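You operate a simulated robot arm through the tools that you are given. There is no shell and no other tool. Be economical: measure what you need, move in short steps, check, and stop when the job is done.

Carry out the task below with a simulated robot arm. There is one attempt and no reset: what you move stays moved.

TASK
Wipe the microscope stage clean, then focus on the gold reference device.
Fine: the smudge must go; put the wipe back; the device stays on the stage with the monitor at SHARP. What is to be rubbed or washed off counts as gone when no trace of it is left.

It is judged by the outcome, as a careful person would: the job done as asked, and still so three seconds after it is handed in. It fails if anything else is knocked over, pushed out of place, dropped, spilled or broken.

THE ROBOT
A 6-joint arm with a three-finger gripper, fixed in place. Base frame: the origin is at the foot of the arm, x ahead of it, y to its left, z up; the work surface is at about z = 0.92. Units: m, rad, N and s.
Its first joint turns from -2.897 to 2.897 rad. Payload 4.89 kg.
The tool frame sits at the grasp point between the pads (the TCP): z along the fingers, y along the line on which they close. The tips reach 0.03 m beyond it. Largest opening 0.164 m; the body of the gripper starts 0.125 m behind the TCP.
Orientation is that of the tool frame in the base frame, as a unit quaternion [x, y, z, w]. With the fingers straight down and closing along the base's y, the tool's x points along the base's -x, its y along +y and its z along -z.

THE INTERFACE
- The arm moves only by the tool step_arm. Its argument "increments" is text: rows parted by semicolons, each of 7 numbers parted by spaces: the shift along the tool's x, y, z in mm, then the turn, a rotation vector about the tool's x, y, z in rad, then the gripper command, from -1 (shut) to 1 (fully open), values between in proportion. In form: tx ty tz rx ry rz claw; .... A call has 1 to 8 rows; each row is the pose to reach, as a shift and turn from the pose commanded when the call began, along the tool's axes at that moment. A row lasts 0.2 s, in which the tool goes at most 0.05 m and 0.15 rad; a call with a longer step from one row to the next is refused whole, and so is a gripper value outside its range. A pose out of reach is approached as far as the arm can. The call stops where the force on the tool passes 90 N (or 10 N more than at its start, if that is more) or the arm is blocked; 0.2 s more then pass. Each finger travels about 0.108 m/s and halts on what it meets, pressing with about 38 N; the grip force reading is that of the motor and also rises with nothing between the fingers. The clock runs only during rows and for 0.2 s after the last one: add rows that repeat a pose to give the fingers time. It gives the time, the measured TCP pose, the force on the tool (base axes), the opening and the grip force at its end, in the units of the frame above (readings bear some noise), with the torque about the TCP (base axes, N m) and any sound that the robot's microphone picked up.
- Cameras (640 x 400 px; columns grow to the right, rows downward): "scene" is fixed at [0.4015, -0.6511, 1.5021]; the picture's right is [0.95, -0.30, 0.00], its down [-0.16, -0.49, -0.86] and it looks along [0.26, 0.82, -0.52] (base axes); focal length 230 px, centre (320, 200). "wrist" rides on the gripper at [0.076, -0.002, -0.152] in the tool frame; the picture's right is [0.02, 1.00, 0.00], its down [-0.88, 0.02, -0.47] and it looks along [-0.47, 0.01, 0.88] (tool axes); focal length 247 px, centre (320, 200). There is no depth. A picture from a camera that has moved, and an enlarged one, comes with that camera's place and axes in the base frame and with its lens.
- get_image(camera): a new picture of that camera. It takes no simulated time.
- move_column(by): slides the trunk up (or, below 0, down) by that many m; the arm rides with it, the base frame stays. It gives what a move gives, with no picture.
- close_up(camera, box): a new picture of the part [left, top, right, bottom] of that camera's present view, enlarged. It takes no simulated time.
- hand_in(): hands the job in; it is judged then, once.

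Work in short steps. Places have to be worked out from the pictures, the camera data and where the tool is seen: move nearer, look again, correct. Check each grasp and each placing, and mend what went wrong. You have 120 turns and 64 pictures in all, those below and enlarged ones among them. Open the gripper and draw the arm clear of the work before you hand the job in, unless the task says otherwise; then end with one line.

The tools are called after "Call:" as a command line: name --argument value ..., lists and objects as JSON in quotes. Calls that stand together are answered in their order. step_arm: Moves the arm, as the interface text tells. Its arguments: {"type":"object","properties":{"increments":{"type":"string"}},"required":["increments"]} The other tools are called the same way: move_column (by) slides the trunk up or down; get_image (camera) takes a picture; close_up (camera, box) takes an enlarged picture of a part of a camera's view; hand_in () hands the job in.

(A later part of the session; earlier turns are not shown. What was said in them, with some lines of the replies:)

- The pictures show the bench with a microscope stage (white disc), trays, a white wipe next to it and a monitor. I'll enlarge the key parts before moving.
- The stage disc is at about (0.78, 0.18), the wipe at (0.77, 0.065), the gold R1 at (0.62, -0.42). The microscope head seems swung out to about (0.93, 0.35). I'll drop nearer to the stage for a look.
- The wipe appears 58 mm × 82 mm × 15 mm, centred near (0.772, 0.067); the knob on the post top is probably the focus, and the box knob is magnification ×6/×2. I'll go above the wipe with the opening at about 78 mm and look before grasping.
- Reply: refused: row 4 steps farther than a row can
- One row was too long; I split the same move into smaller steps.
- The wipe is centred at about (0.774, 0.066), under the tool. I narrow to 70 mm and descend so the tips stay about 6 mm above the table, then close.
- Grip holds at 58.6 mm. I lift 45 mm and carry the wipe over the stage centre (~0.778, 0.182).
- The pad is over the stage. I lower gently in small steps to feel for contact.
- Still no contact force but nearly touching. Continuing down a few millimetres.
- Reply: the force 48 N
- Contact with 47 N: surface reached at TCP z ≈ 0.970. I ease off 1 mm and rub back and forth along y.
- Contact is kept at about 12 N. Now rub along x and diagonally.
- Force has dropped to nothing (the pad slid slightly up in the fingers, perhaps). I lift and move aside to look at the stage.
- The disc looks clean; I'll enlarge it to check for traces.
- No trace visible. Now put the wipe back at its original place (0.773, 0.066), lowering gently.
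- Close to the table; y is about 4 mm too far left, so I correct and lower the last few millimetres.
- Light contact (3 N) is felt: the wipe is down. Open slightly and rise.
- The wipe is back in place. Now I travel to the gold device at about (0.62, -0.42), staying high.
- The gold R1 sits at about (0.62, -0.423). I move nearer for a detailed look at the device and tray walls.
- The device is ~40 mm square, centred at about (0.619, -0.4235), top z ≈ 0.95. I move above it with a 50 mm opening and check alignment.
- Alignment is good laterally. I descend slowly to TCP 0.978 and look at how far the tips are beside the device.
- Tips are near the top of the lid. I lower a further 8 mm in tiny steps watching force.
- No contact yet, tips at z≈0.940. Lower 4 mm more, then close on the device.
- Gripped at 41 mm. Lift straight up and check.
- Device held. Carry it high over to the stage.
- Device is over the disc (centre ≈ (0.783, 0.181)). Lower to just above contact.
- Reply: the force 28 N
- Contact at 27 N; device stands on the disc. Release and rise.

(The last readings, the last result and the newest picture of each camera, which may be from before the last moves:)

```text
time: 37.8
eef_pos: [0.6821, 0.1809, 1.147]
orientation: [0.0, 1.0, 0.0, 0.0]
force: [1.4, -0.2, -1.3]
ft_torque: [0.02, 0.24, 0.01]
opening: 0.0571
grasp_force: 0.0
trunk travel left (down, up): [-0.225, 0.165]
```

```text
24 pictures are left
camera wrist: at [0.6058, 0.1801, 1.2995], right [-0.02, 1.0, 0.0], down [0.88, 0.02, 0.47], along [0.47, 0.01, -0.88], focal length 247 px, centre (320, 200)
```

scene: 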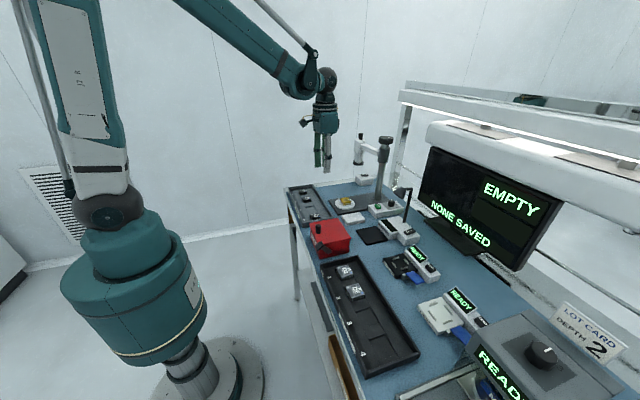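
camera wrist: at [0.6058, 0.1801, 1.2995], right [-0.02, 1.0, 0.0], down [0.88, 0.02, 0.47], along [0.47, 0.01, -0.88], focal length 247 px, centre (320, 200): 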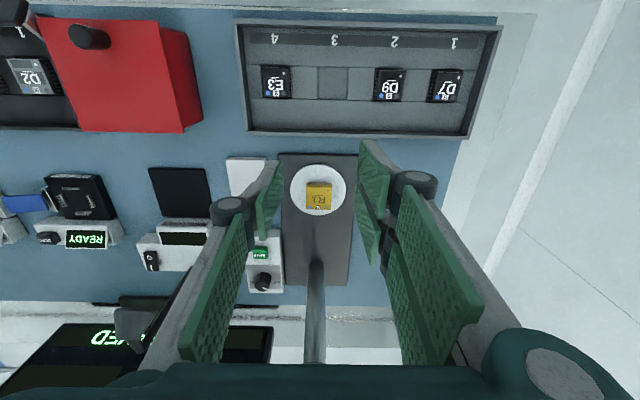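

Device is centred on the disc. The monitor still says EMPTY, so the microscope head (about (0.926, 0.353)) must be swung over the stage. I move to get a good view of the head.

Call:
step_arm --increments "-10 18 -20 0 0 0 0; -20 36 -40 0 0 0 0.3; -30 54 -60 0 0 0 0.6; -40 72 -80 0 0 0 0.6; -50 90 -100 0 0 0 0.6; -60 108 -110 0 0 0 0.6; -70 125 -120 0 0 0 0.6"

Call:
get_image --camera "wrist"

Call:
close_up --camera "scene" --box '[340, 125, 410, 215]'

```text
time: 39.4
eef_pos: [0.7518, 0.305, 1.2672]
orientation: [0.0, 1.0, 0.0, -0.001]
force: [-0.2, -0.2, 0.7]
ft_torque: [0.06, -0.06, 0.03]
opening: 0.1311
grasp_force: 0.1
trunk travel left (down, up): [-0.225, 0.165]
```

```text
23 pictures are left
camera wrist: at [0.6748, 0.3052, 1.4205], right [-0.02, 1.0, 0.0], down [0.88, 0.02, 0.47], along [0.47, 0.01, -0.88], focal length 247 px, centre (320, 200)
```

wrist: 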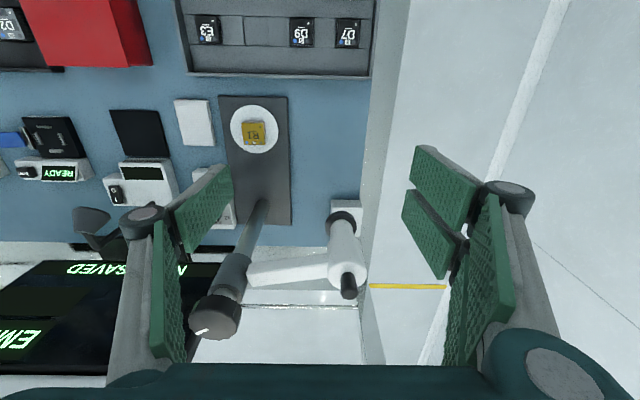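

```text
4.44 times, centred on (375, 170) of scene
camera zoom: at [0.4015, -0.6511, 1.5021], right [0.95, -0.3, 0.0], down [-0.16, -0.49, -0.86], along [0.26, 0.82, -0.52], focal length 1022 px, centre (76, 333)
```

zoom: 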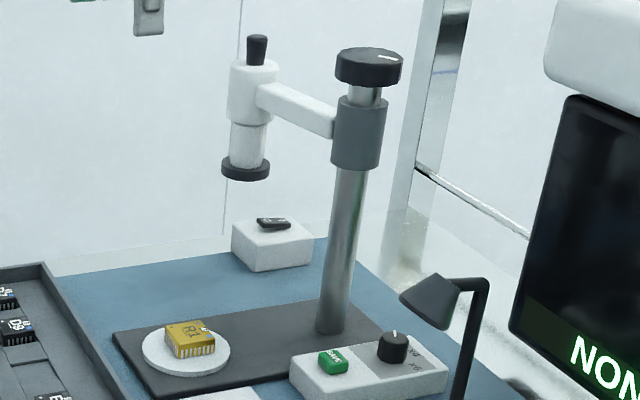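

The eyepiece top is at about (0.923, 0.347, 1.20), ~22 mm diameter; the focus knob at (0.955, 0.18, 1.22). I try to reach above the eyepiece, keeping tips above it.

Call:
step_arm --increments "-35 8 0 0 0 0 0.2; -70 16 0 0 0 0 -0.2; -105 24 0 0 0 0 -0.3; -140 33 0 0 0 0 -0.3; -171 42 0 0 0 0 -0.3; -171 42 0 0 0 0 -0.3"

Call:
get_image --camera "wrist"

```text
time: 40.8
eef_pos: [0.9244, 0.3486, 1.2679]
orientation: [0.0, 1.0, -0.001, 0.0]
force: [0.4, 0.2, -0.7]
ft_torque: [-0.03, 0.17, 0.01]
opening: 0.0575
grasp_force: 0.0
trunk travel left (down, up): [-0.225, 0.165]
```

```text
21 pictures are left
camera wrist: at [0.8489, 0.3476, 1.4198], right [-0.02, 1.0, 0.0], down [0.88, 0.02, 0.47], along [0.47, 0.01, -0.88], focal length 247 px, centre (320, 200)
```

wrist: 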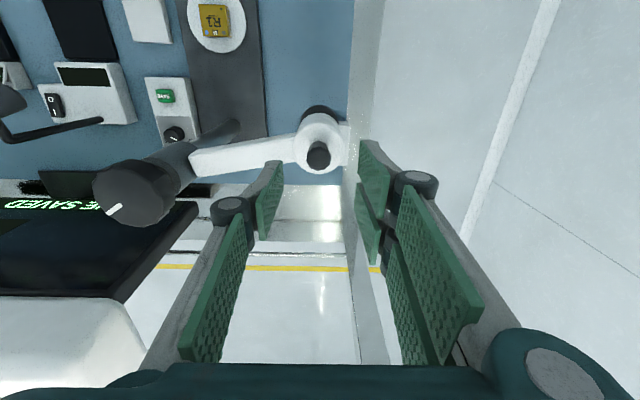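

Reach is fine. The eyepiece is at (0.921, 0.346); I shift, descend so the tips straddle it, and close.

Call:
step_arm --increments "3 -2.5 20 0 0 0 -0.3; 3 -2.5 40 0 0 0 -0.3; 3 -2.5 52 0 0 0 -0.3; 3 -2.5 60 0 0 0 -0.3; 3 -2.5 60 0 0 0 -0.6; 3 -2.5 60 0 0 0 -0.85; 3 -2.5 60 0 0 0 -0.85"

Call:
close_up --camera "scene" --box '[335, 120, 415, 220]'

```text
time: 42.4
eef_pos: [0.92, 0.3475, 1.2071]
orientation: [0.0, 1.0, -0.001, 0.001]
force: [-1.4, 1.7, -2.7]
ft_torque: [-0.01, -0.1, -0.01]
opening: 0.0211
grasp_force: 44.9
trunk travel left (down, up): [-0.225, 0.165]
```

```text
4.00 times, centred on (375, 170) of scene
camera zoom: at [0.4015, -0.6511, 1.5021], right [0.95, -0.3, 0.0], down [-0.16, -0.49, -0.86], along [0.26, 0.82, -0.52], focal length 920 px, centre (100, 320)
```

zoom: 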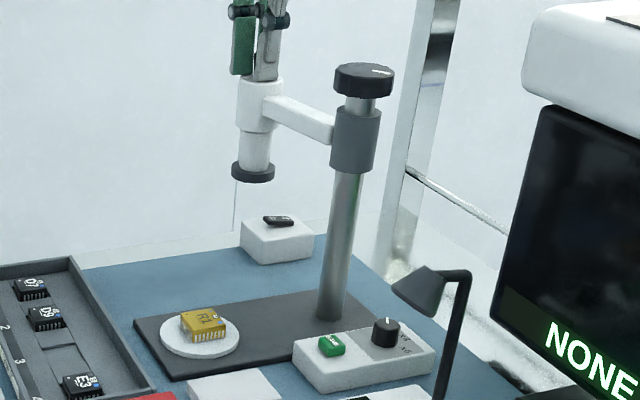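

Eyepiece gripped (21 mm). I swing it about the post at (0.957, 0.180) with radius 0.171, turning the tool along, in a first quarter.

Call:
step_arm --increments "10.5 -2.7 0 0 0 -0.065 -0.85; 21.4 -6.1 0 0 0 -0.13 -0.85; 31.8 -10.2 0 0 0 -0.195 -0.85; 41.8 -14.9 0 0 0 -0.26 -0.85; 41.8 -14.9 0 0 0 -0.26 -0.85"

Call:
close_up --camera "scene" --box '[335, 120, 415, 220]'

```text
time: 43.6
eef_pos: [0.8769, 0.3311, 1.2077]
orientation: [-0.131, 0.991, 0.001, 0.0]
force: [-3.6, 5.7, -6.9]
ft_torque: [0.01, -0.06, -0.03]
opening: 0.0211
grasp_force: 44.5
trunk travel left (down, up): [-0.225, 0.165]
```

```text
4.00 times, centred on (375, 170) of scene
camera zoom: at [0.4015, -0.6511, 1.5021], right [0.95, -0.3, 0.0], down [-0.16, -0.49, -0.86], along [0.26, 0.82, -0.52], focal length 920 px, centre (100, 320)
```

zoom: 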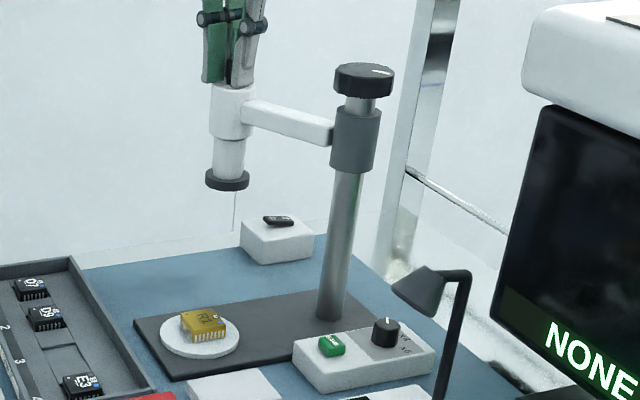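

The head swings freely along the arc. Same arc continued by 0.52 rad (rows are the same in the rotated tool frame).

Call:
step_arm --increments "10.5 -2.7 0 0 0 -0.065 -0.85; 21.4 -6.1 0 0 0 -0.13 -0.85; 31.8 -10.2 0 0 0 -0.195 -0.85; 41.8 -14.9 0 0 0 -0.26 -0.85; 51.5 -20.3 0 0 0 -0.325 -0.85; 60.9 -26.3 0 0 0 -0.39 -0.85; 69.8 -32.9 0 0 0 -0.455 -0.85; 78.3 -40 0 0 0 -0.52 -0.85"

```text
time: 45.4
eef_pos: [0.8102, 0.273, 1.207]
orientation: [-0.381, 0.925, 0.001, 0.0]
force: [-28.8, 19.1, -14.1]
ft_torque: [0.11, -0.23, -0.04]
opening: 0.0208
grasp_force: 45.1
trunk travel left (down, up): [-0.225, 0.165]
```

A radial force of ~34 N shows the true radius is slightly larger; I correct outward by 2 mm while continuing another 0.4 rad.

Call:
step_arm --increments "0.4 2 0 0 0 0 -0.85; 8.9 0 0 0 0 -0.05 -0.85; 17.1 -2.5 0 0 0 -0.1 -0.85; 25.4 -5.4 0 0 0 -0.15 -0.85; 33.5 -8.8 0 0 0 -0.2 -0.85; 49 -16.5 0 0 0 -0.3 -0.85; 63.7 -25.8 0 0 0 -0.4 -0.85; 63.7 -25.8 0 0 0 -0.4 -0.85"

Call:
get_image --camera "scene"

```text
time: 47.2
eef_pos: [0.787, 0.2105, 1.2074]
orientation: [-0.557, 0.831, -0.001, -0.001]
force: [5.7, -2.1, -5.4]
ft_torque: [-0.03, -0.03, -0.14]
opening: 0.0208
grasp_force: 45.1
trunk travel left (down, up): [-0.225, 0.165]
```

```text
18 pictures are left
```

scene: 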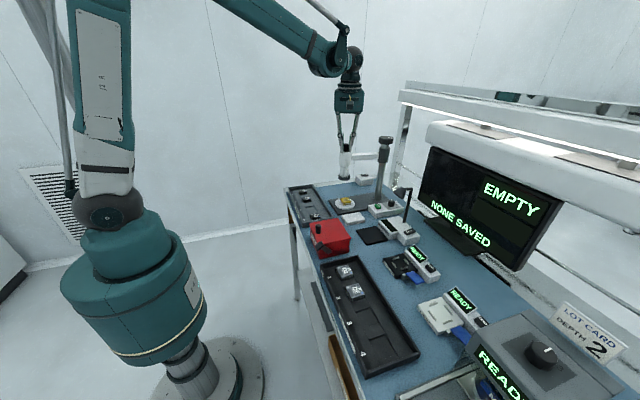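

Still EMPTY; 10° remain to bring the head over the stage centre. I finish the arc.

Call:
step_arm --increments "7.6 -1.8 0 0 0 -0.045 -0.85; 15 -4 0 0 0 -0.09 -0.85; 22.3 -6.5 0 0 0 -0.135 -0.85; 29.3 -9.2 0 0 0 -0.178 -0.85; 29.3 -9.2 0 0 0 -0.178 -0.85"

Call:
get_image --camera "scene"

```text
time: 48.4
eef_pos: [0.7843, 0.179, 1.2077]
orientation: [-0.628, 0.778, 0.0, 0.0]
force: [12.8, 0.9, 6.5]
ft_torque: [0.13, -0.09, 0.03]
opening: 0.0209
grasp_force: 45.4
trunk travel left (down, up): [-0.225, 0.165]
```

```text
17 pictures are left
```

scene: 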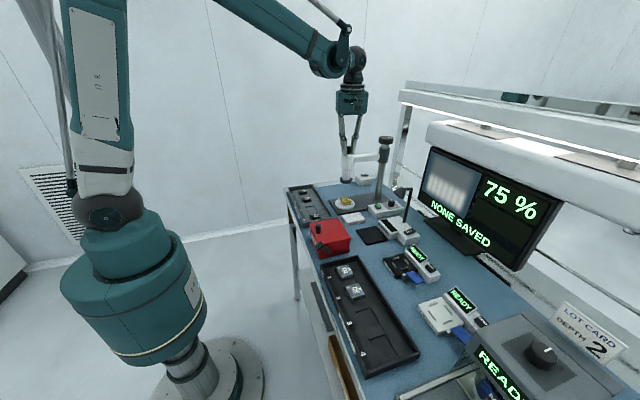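

The monitor shows 75 % with a blurred picture: the head is in place. Release the eyepiece, rise, and go over the focus knob with partial unwinding of the yaw.

Call:
step_arm --increments "0 0 0 0 0 0 -0.5; 0 0 0 0 0 0 -0.3; 0 0 -15 0 0 0 -0.3; 0 0 -45 0 0 0 -0.3; 0 0 -80 0 0 0 0; 0 0 -90 0 0 0.1 0.2"

Call:
close_up --camera "scene" --box '[330, 110, 570, 270]'

```text
time: 49.8
eef_pos: [0.7826, 0.1805, 1.2985]
orientation: [-0.589, 0.808, 0.0, 0.0]
force: [-0.5, 0.0, -0.8]
ft_torque: [0.02, -0.04, 0.02]
opening: 0.0984
grasp_force: 0.1
trunk travel left (down, up): [-0.225, 0.165]
```

```text
2.50 times, centred on (450, 190) of scene
camera zoom: at [0.4015, -0.6511, 1.5021], right [0.95, -0.3, 0.0], down [-0.16, -0.49, -0.86], along [0.26, 0.82, -0.52], focal length 575 px, centre (-5, 225)
```

zoom: 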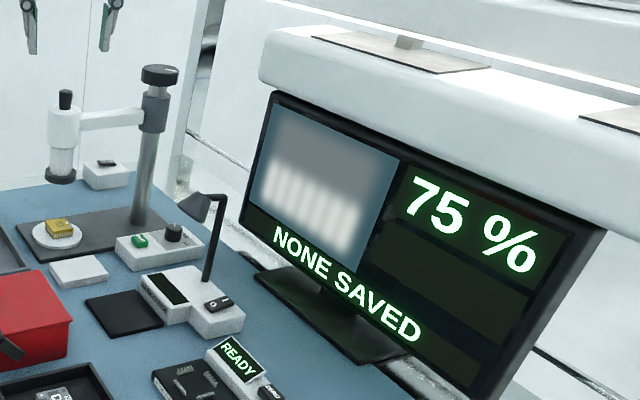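

Stays at 75 % after release. Now move above the focus knob (0.957, 0.178), unwinding yaw to ~0.6.

Call:
step_arm --increments "-8.5 -28 0 0 0 0.11 0.2; -17 -56 0 0 0 0.22 0.2; -25.5 -84 0 0 0 0.33 0.2; -34 -112 0 0 0 0.44 0.2; -42.5 -140 0 0 0 0.55 0.2; -51 -167 0 0 0 0.66 0.2; -51 -167 0 0 0 0.66 0.2"

Call:
get_image --camera "wrist"

```text
time: 51.4
eef_pos: [0.9597, 0.1764, 1.2953]
orientation: [-0.294, 0.956, 0.001, 0.001]
force: [1.2, 0.0, -0.7]
ft_torque: [0.01, 0.18, 0.0]
opening: 0.0985
grasp_force: 0.1
trunk travel left (down, up): [-0.225, 0.165]
```

```text
15 pictures are left
camera wrist: at [0.8969, 0.1323, 1.4485], right [-0.58, 0.81, 0.0], down [0.72, 0.51, 0.47], along [0.39, 0.27, -0.88], focal length 247 px, centre (320, 200)
```

wrist: 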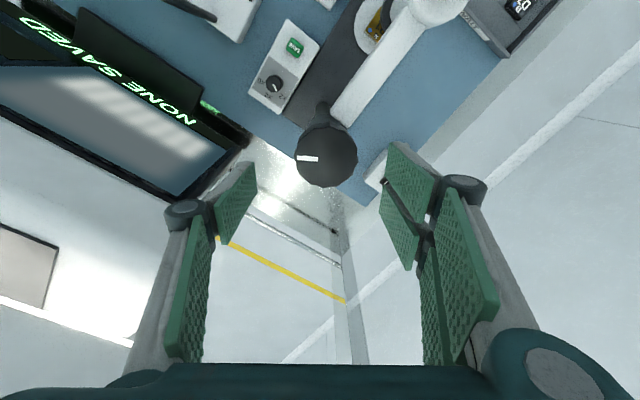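

Knob is at (0.957, 0.1805), ~60 mm diameter. Descend around it and close.

Call:
step_arm --increments "0 5 20 0 0 0 0.2; 0 5 40 0 0 0 0.2; 0 5 58 0 0 0 0.2; 0 5 66 0 0 0 0; 0 5 66 0 0 0 -0.4; 0 5 66 0 0 0 -0.4; 0 5 66 0 0 0 -0.4"

Call:
close_up --camera "scene" --box '[330, 110, 570, 270]'

```text
time: 53.0
eef_pos: [0.9557, 0.1813, 1.2301]
orientation: [-0.295, 0.956, 0.0, 0.001]
force: [3.7, -2.6, 0.9]
ft_torque: [-0.05, -0.24, 0.0]
opening: 0.0582
grasp_force: 45.3
trunk travel left (down, up): [-0.225, 0.165]
```

```text
2.50 times, centred on (450, 190) of scene
camera zoom: at [0.4015, -0.6511, 1.5021], right [0.95, -0.3, 0.0], down [-0.16, -0.49, -0.86], along [0.26, 0.82, -0.52], focal length 575 px, centre (-5, 225)
```

zoom: 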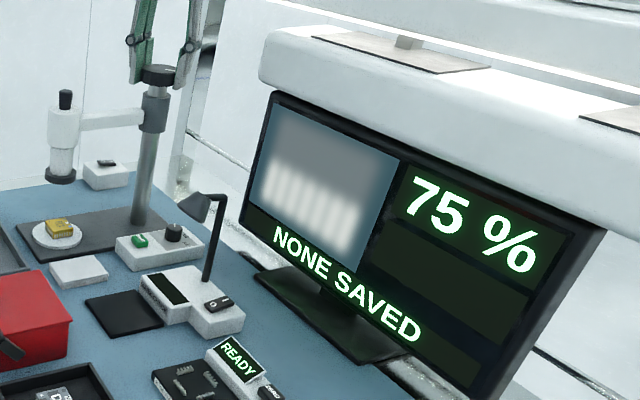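

Knob gripped at 58 mm. Turn it by 0.2 rad (tool rz −) and watch the monitor.

Call:
step_arm --increments "0 0 0 0 0 -0.1 -0.4; 0 0 0 0 0 -0.2 -0.4; 0 0 0 0 0 -0.2 -0.4"

Call:
close_up --camera "scene" --box '[410, 130, 570, 270]'

```text
time: 53.8
eef_pos: [0.9557, 0.1813, 1.2308]
orientation: [-0.389, 0.921, 0.0, 0.001]
force: [10.3, 3.9, 6.8]
ft_torque: [0.13, -0.1, 0.0]
opening: 0.0584
grasp_force: 44.2
trunk travel left (down, up): [-0.225, 0.165]
```

```text
2.86 times, centred on (490, 200) of scene
camera zoom: at [0.4015, -0.6511, 1.5021], right [0.95, -0.3, 0.0], down [-0.16, -0.49, -0.86], along [0.26, 0.82, -0.52], focal length 657 px, centre (-166, 200)
```

zoom: 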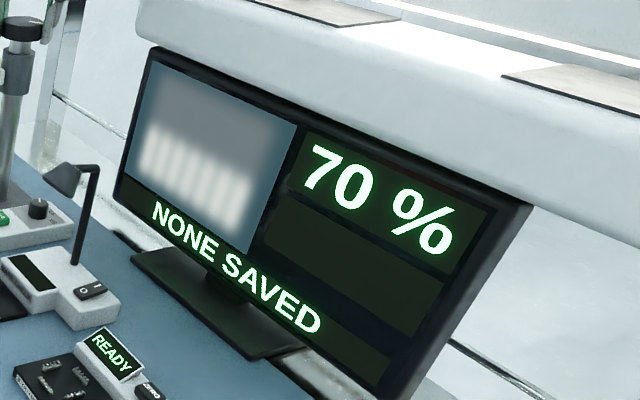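

Wrong direction (70 %), at about 25 %/rad. Turn the other way by 1.0 rad, then check.

Call:
step_arm --increments "0 0 0 0 0 0.14 -0.4; 0 0 0 0 0 0.28 -0.4; 0 0 0 0 0 0.42 -0.4; 0 0 0 0 0 0.56 -0.4; 0 0 0 0 0 0.7 -0.4; 0 0 0 0 0 0.85 -0.4; 0 0 0 0 0 1.0 -0.4; 0 0 0 0 0 1.0 -0.4"

Call:
close_up --camera "scene" --box '[410, 130, 570, 270]'

```text
time: 55.6
eef_pos: [0.9551, 0.1797, 1.2307]
orientation: [0.101, 0.995, -0.001, 0.0]
force: [7.1, 7.2, 6.3]
ft_torque: [0.25, -0.3, -0.02]
opening: 0.0581
grasp_force: 45.2
trunk travel left (down, up): [-0.225, 0.165]
```

```text
2.86 times, centred on (490, 200) of scene
camera zoom: at [0.4015, -0.6511, 1.5021], right [0.95, -0.3, 0.0], down [-0.16, -0.49, -0.86], along [0.26, 0.82, -0.52], focal length 657 px, centre (-166, 200)
```

zoom: 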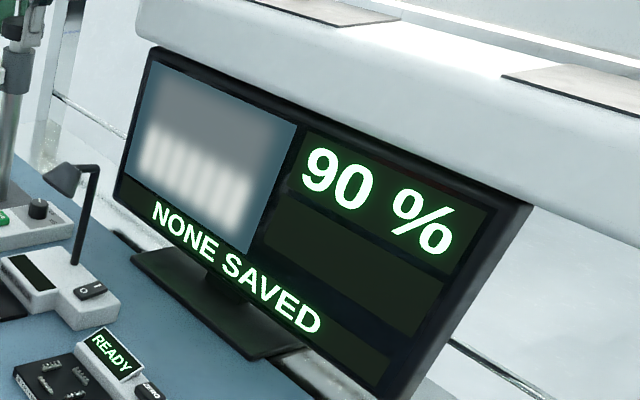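

90 %: about 20 %/rad. Turn a further 0.4 rad.

Call:
step_arm --increments "0 0 0 0 0 0.13 -0.4; 0 0 0 0 0 0.26 -0.4; 0 0 0 0 0 0.4 -0.4; 0 0 0 0 0 0.4 -0.4"

Call:
close_up --camera "scene" --box '[410, 130, 570, 270]'

```text
time: 56.6
eef_pos: [0.9544, 0.1804, 1.2304]
orientation: [0.297, 0.955, 0.0, 0.001]
force: [9.8, 6.6, 6.0]
ft_torque: [0.22, -0.2, 0.01]
opening: 0.0581
grasp_force: 44.8
trunk travel left (down, up): [-0.225, 0.165]
```

```text
2.86 times, centred on (490, 200) of scene
camera zoom: at [0.4015, -0.6511, 1.5021], right [0.95, -0.3, 0.0], down [-0.16, -0.49, -0.86], along [0.26, 0.82, -0.52], focal length 657 px, centre (-166, 200)
```

zoom: 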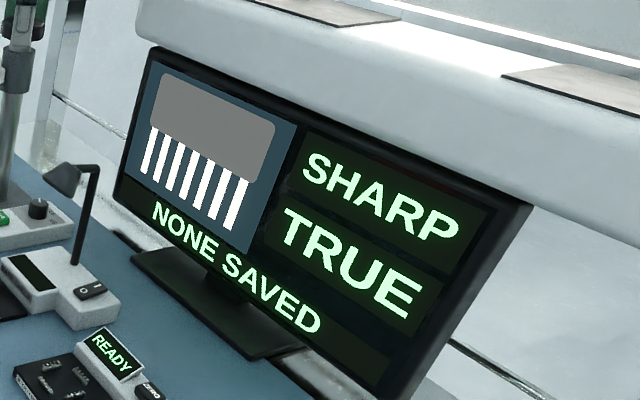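

The monitor reads SHARP. Open and rise straight up off the knob.

Call:
step_arm --increments "0 0 0 0 0 0 -0.15; 0 0 0 0 0 0 0.1; 0 0 0 0 0 0 0.2; 0 0 -20 0 0 0 0.2; 0 0 -50 0 0 0 0.2; 0 0 -90 0 0 0 0.2; 0 0 -120 0 0 0 0.2"

Call:
close_up --camera "scene" --box '[330, 110, 570, 270]'

```text
time: 58.2
eef_pos: [0.9555, 0.1785, 1.3531]
orientation: [0.297, 0.955, 0.0, 0.0]
force: [0.2, -0.2, -0.6]
ft_torque: [0.01, 0.01, -0.01]
opening: 0.0985
grasp_force: 0.1
trunk travel left (down, up): [-0.225, 0.165]
```

```text
2.50 times, centred on (450, 190) of scene
camera zoom: at [0.4015, -0.6511, 1.5021], right [0.95, -0.3, 0.0], down [-0.16, -0.49, -0.86], along [0.26, 0.82, -0.52], focal length 575 px, centre (-5, 225)
```

zoom: 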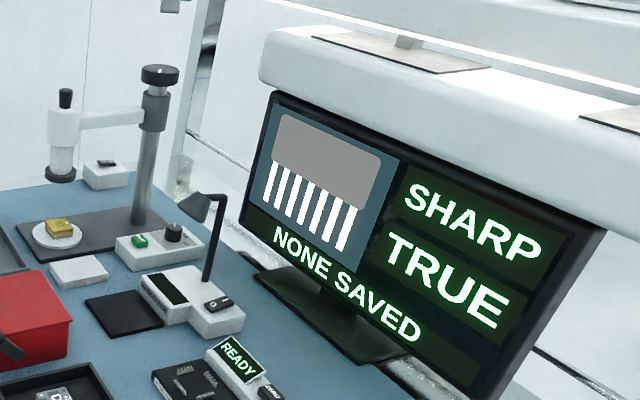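

SHARP holds after release. Draw the arm back and up, then verify the stage, wipe and monitor.

Call:
step_arm --increments "0 0 -40 0 0 0 0.2; 33 -23 -40 0 0 0 0.2; 66 -46 -40 0 0 0 0.2; 99 -69 -40 0 0 0 0.2; 132 -92 -40 0 0 0 0.2; 165 -115 -40 0 0 0 0.2; 198 -138 -40 0 0 0 0.2; 231 -160 -40 0 0 0 0.2"

Call:
get_image --camera "scene"

Call:
get_image --camera "wrist"

Call:
close_up --camera "scene" --box '[325, 180, 405, 230]'

```text
time: 60.0
eef_pos: [0.6739, 0.1787, 1.3904]
orientation: [0.296, 0.955, 0.0, 0.0]
force: [0.9, 0.6, -1.4]
ft_torque: [-0.03, 0.23, 0.0]
opening: 0.0981
grasp_force: 0.0
trunk travel left (down, up): [-0.225, 0.165]
```

```text
9 pictures are left
```

scene: 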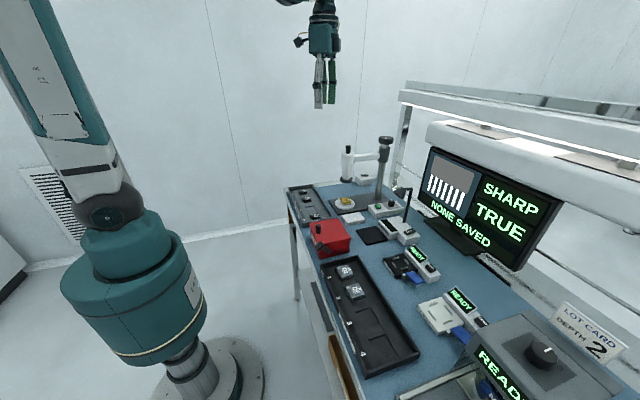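

```text
8 pictures are left
camera wrist: at [0.6107, 0.22, 1.5421], right [0.55, 0.84, 0.0], down [0.74, -0.48, 0.47], along [0.4, -0.26, -0.88], focal length 247 px, centre (320, 200)
```

wrist: 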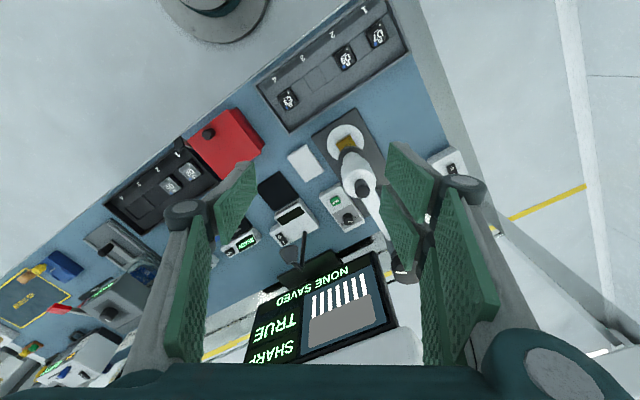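

```text
8.00 times, centred on (365, 205) of scene
camera zoom: at [0.4015, -0.6511, 1.5021], right [0.95, -0.3, 0.0], down [-0.16, -0.49, -0.86], along [0.26, 0.82, -0.52], focal length 1840 px, centre (-40, 160)
```

zoom: 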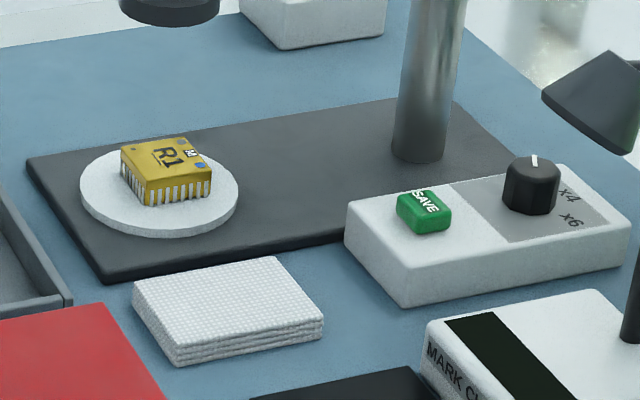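

The stage is clean, the wipe is back, R1 sits on the disc, the monitor shows SHARP, and the arm is clear with the gripper open. Handing in.

Call:
hand_in

```text
The job is handed in.
```

I wiped the stage clean with no trace visible, put the wipe back, and left the gold device R1 on the stage with the monitor reading SHARP.
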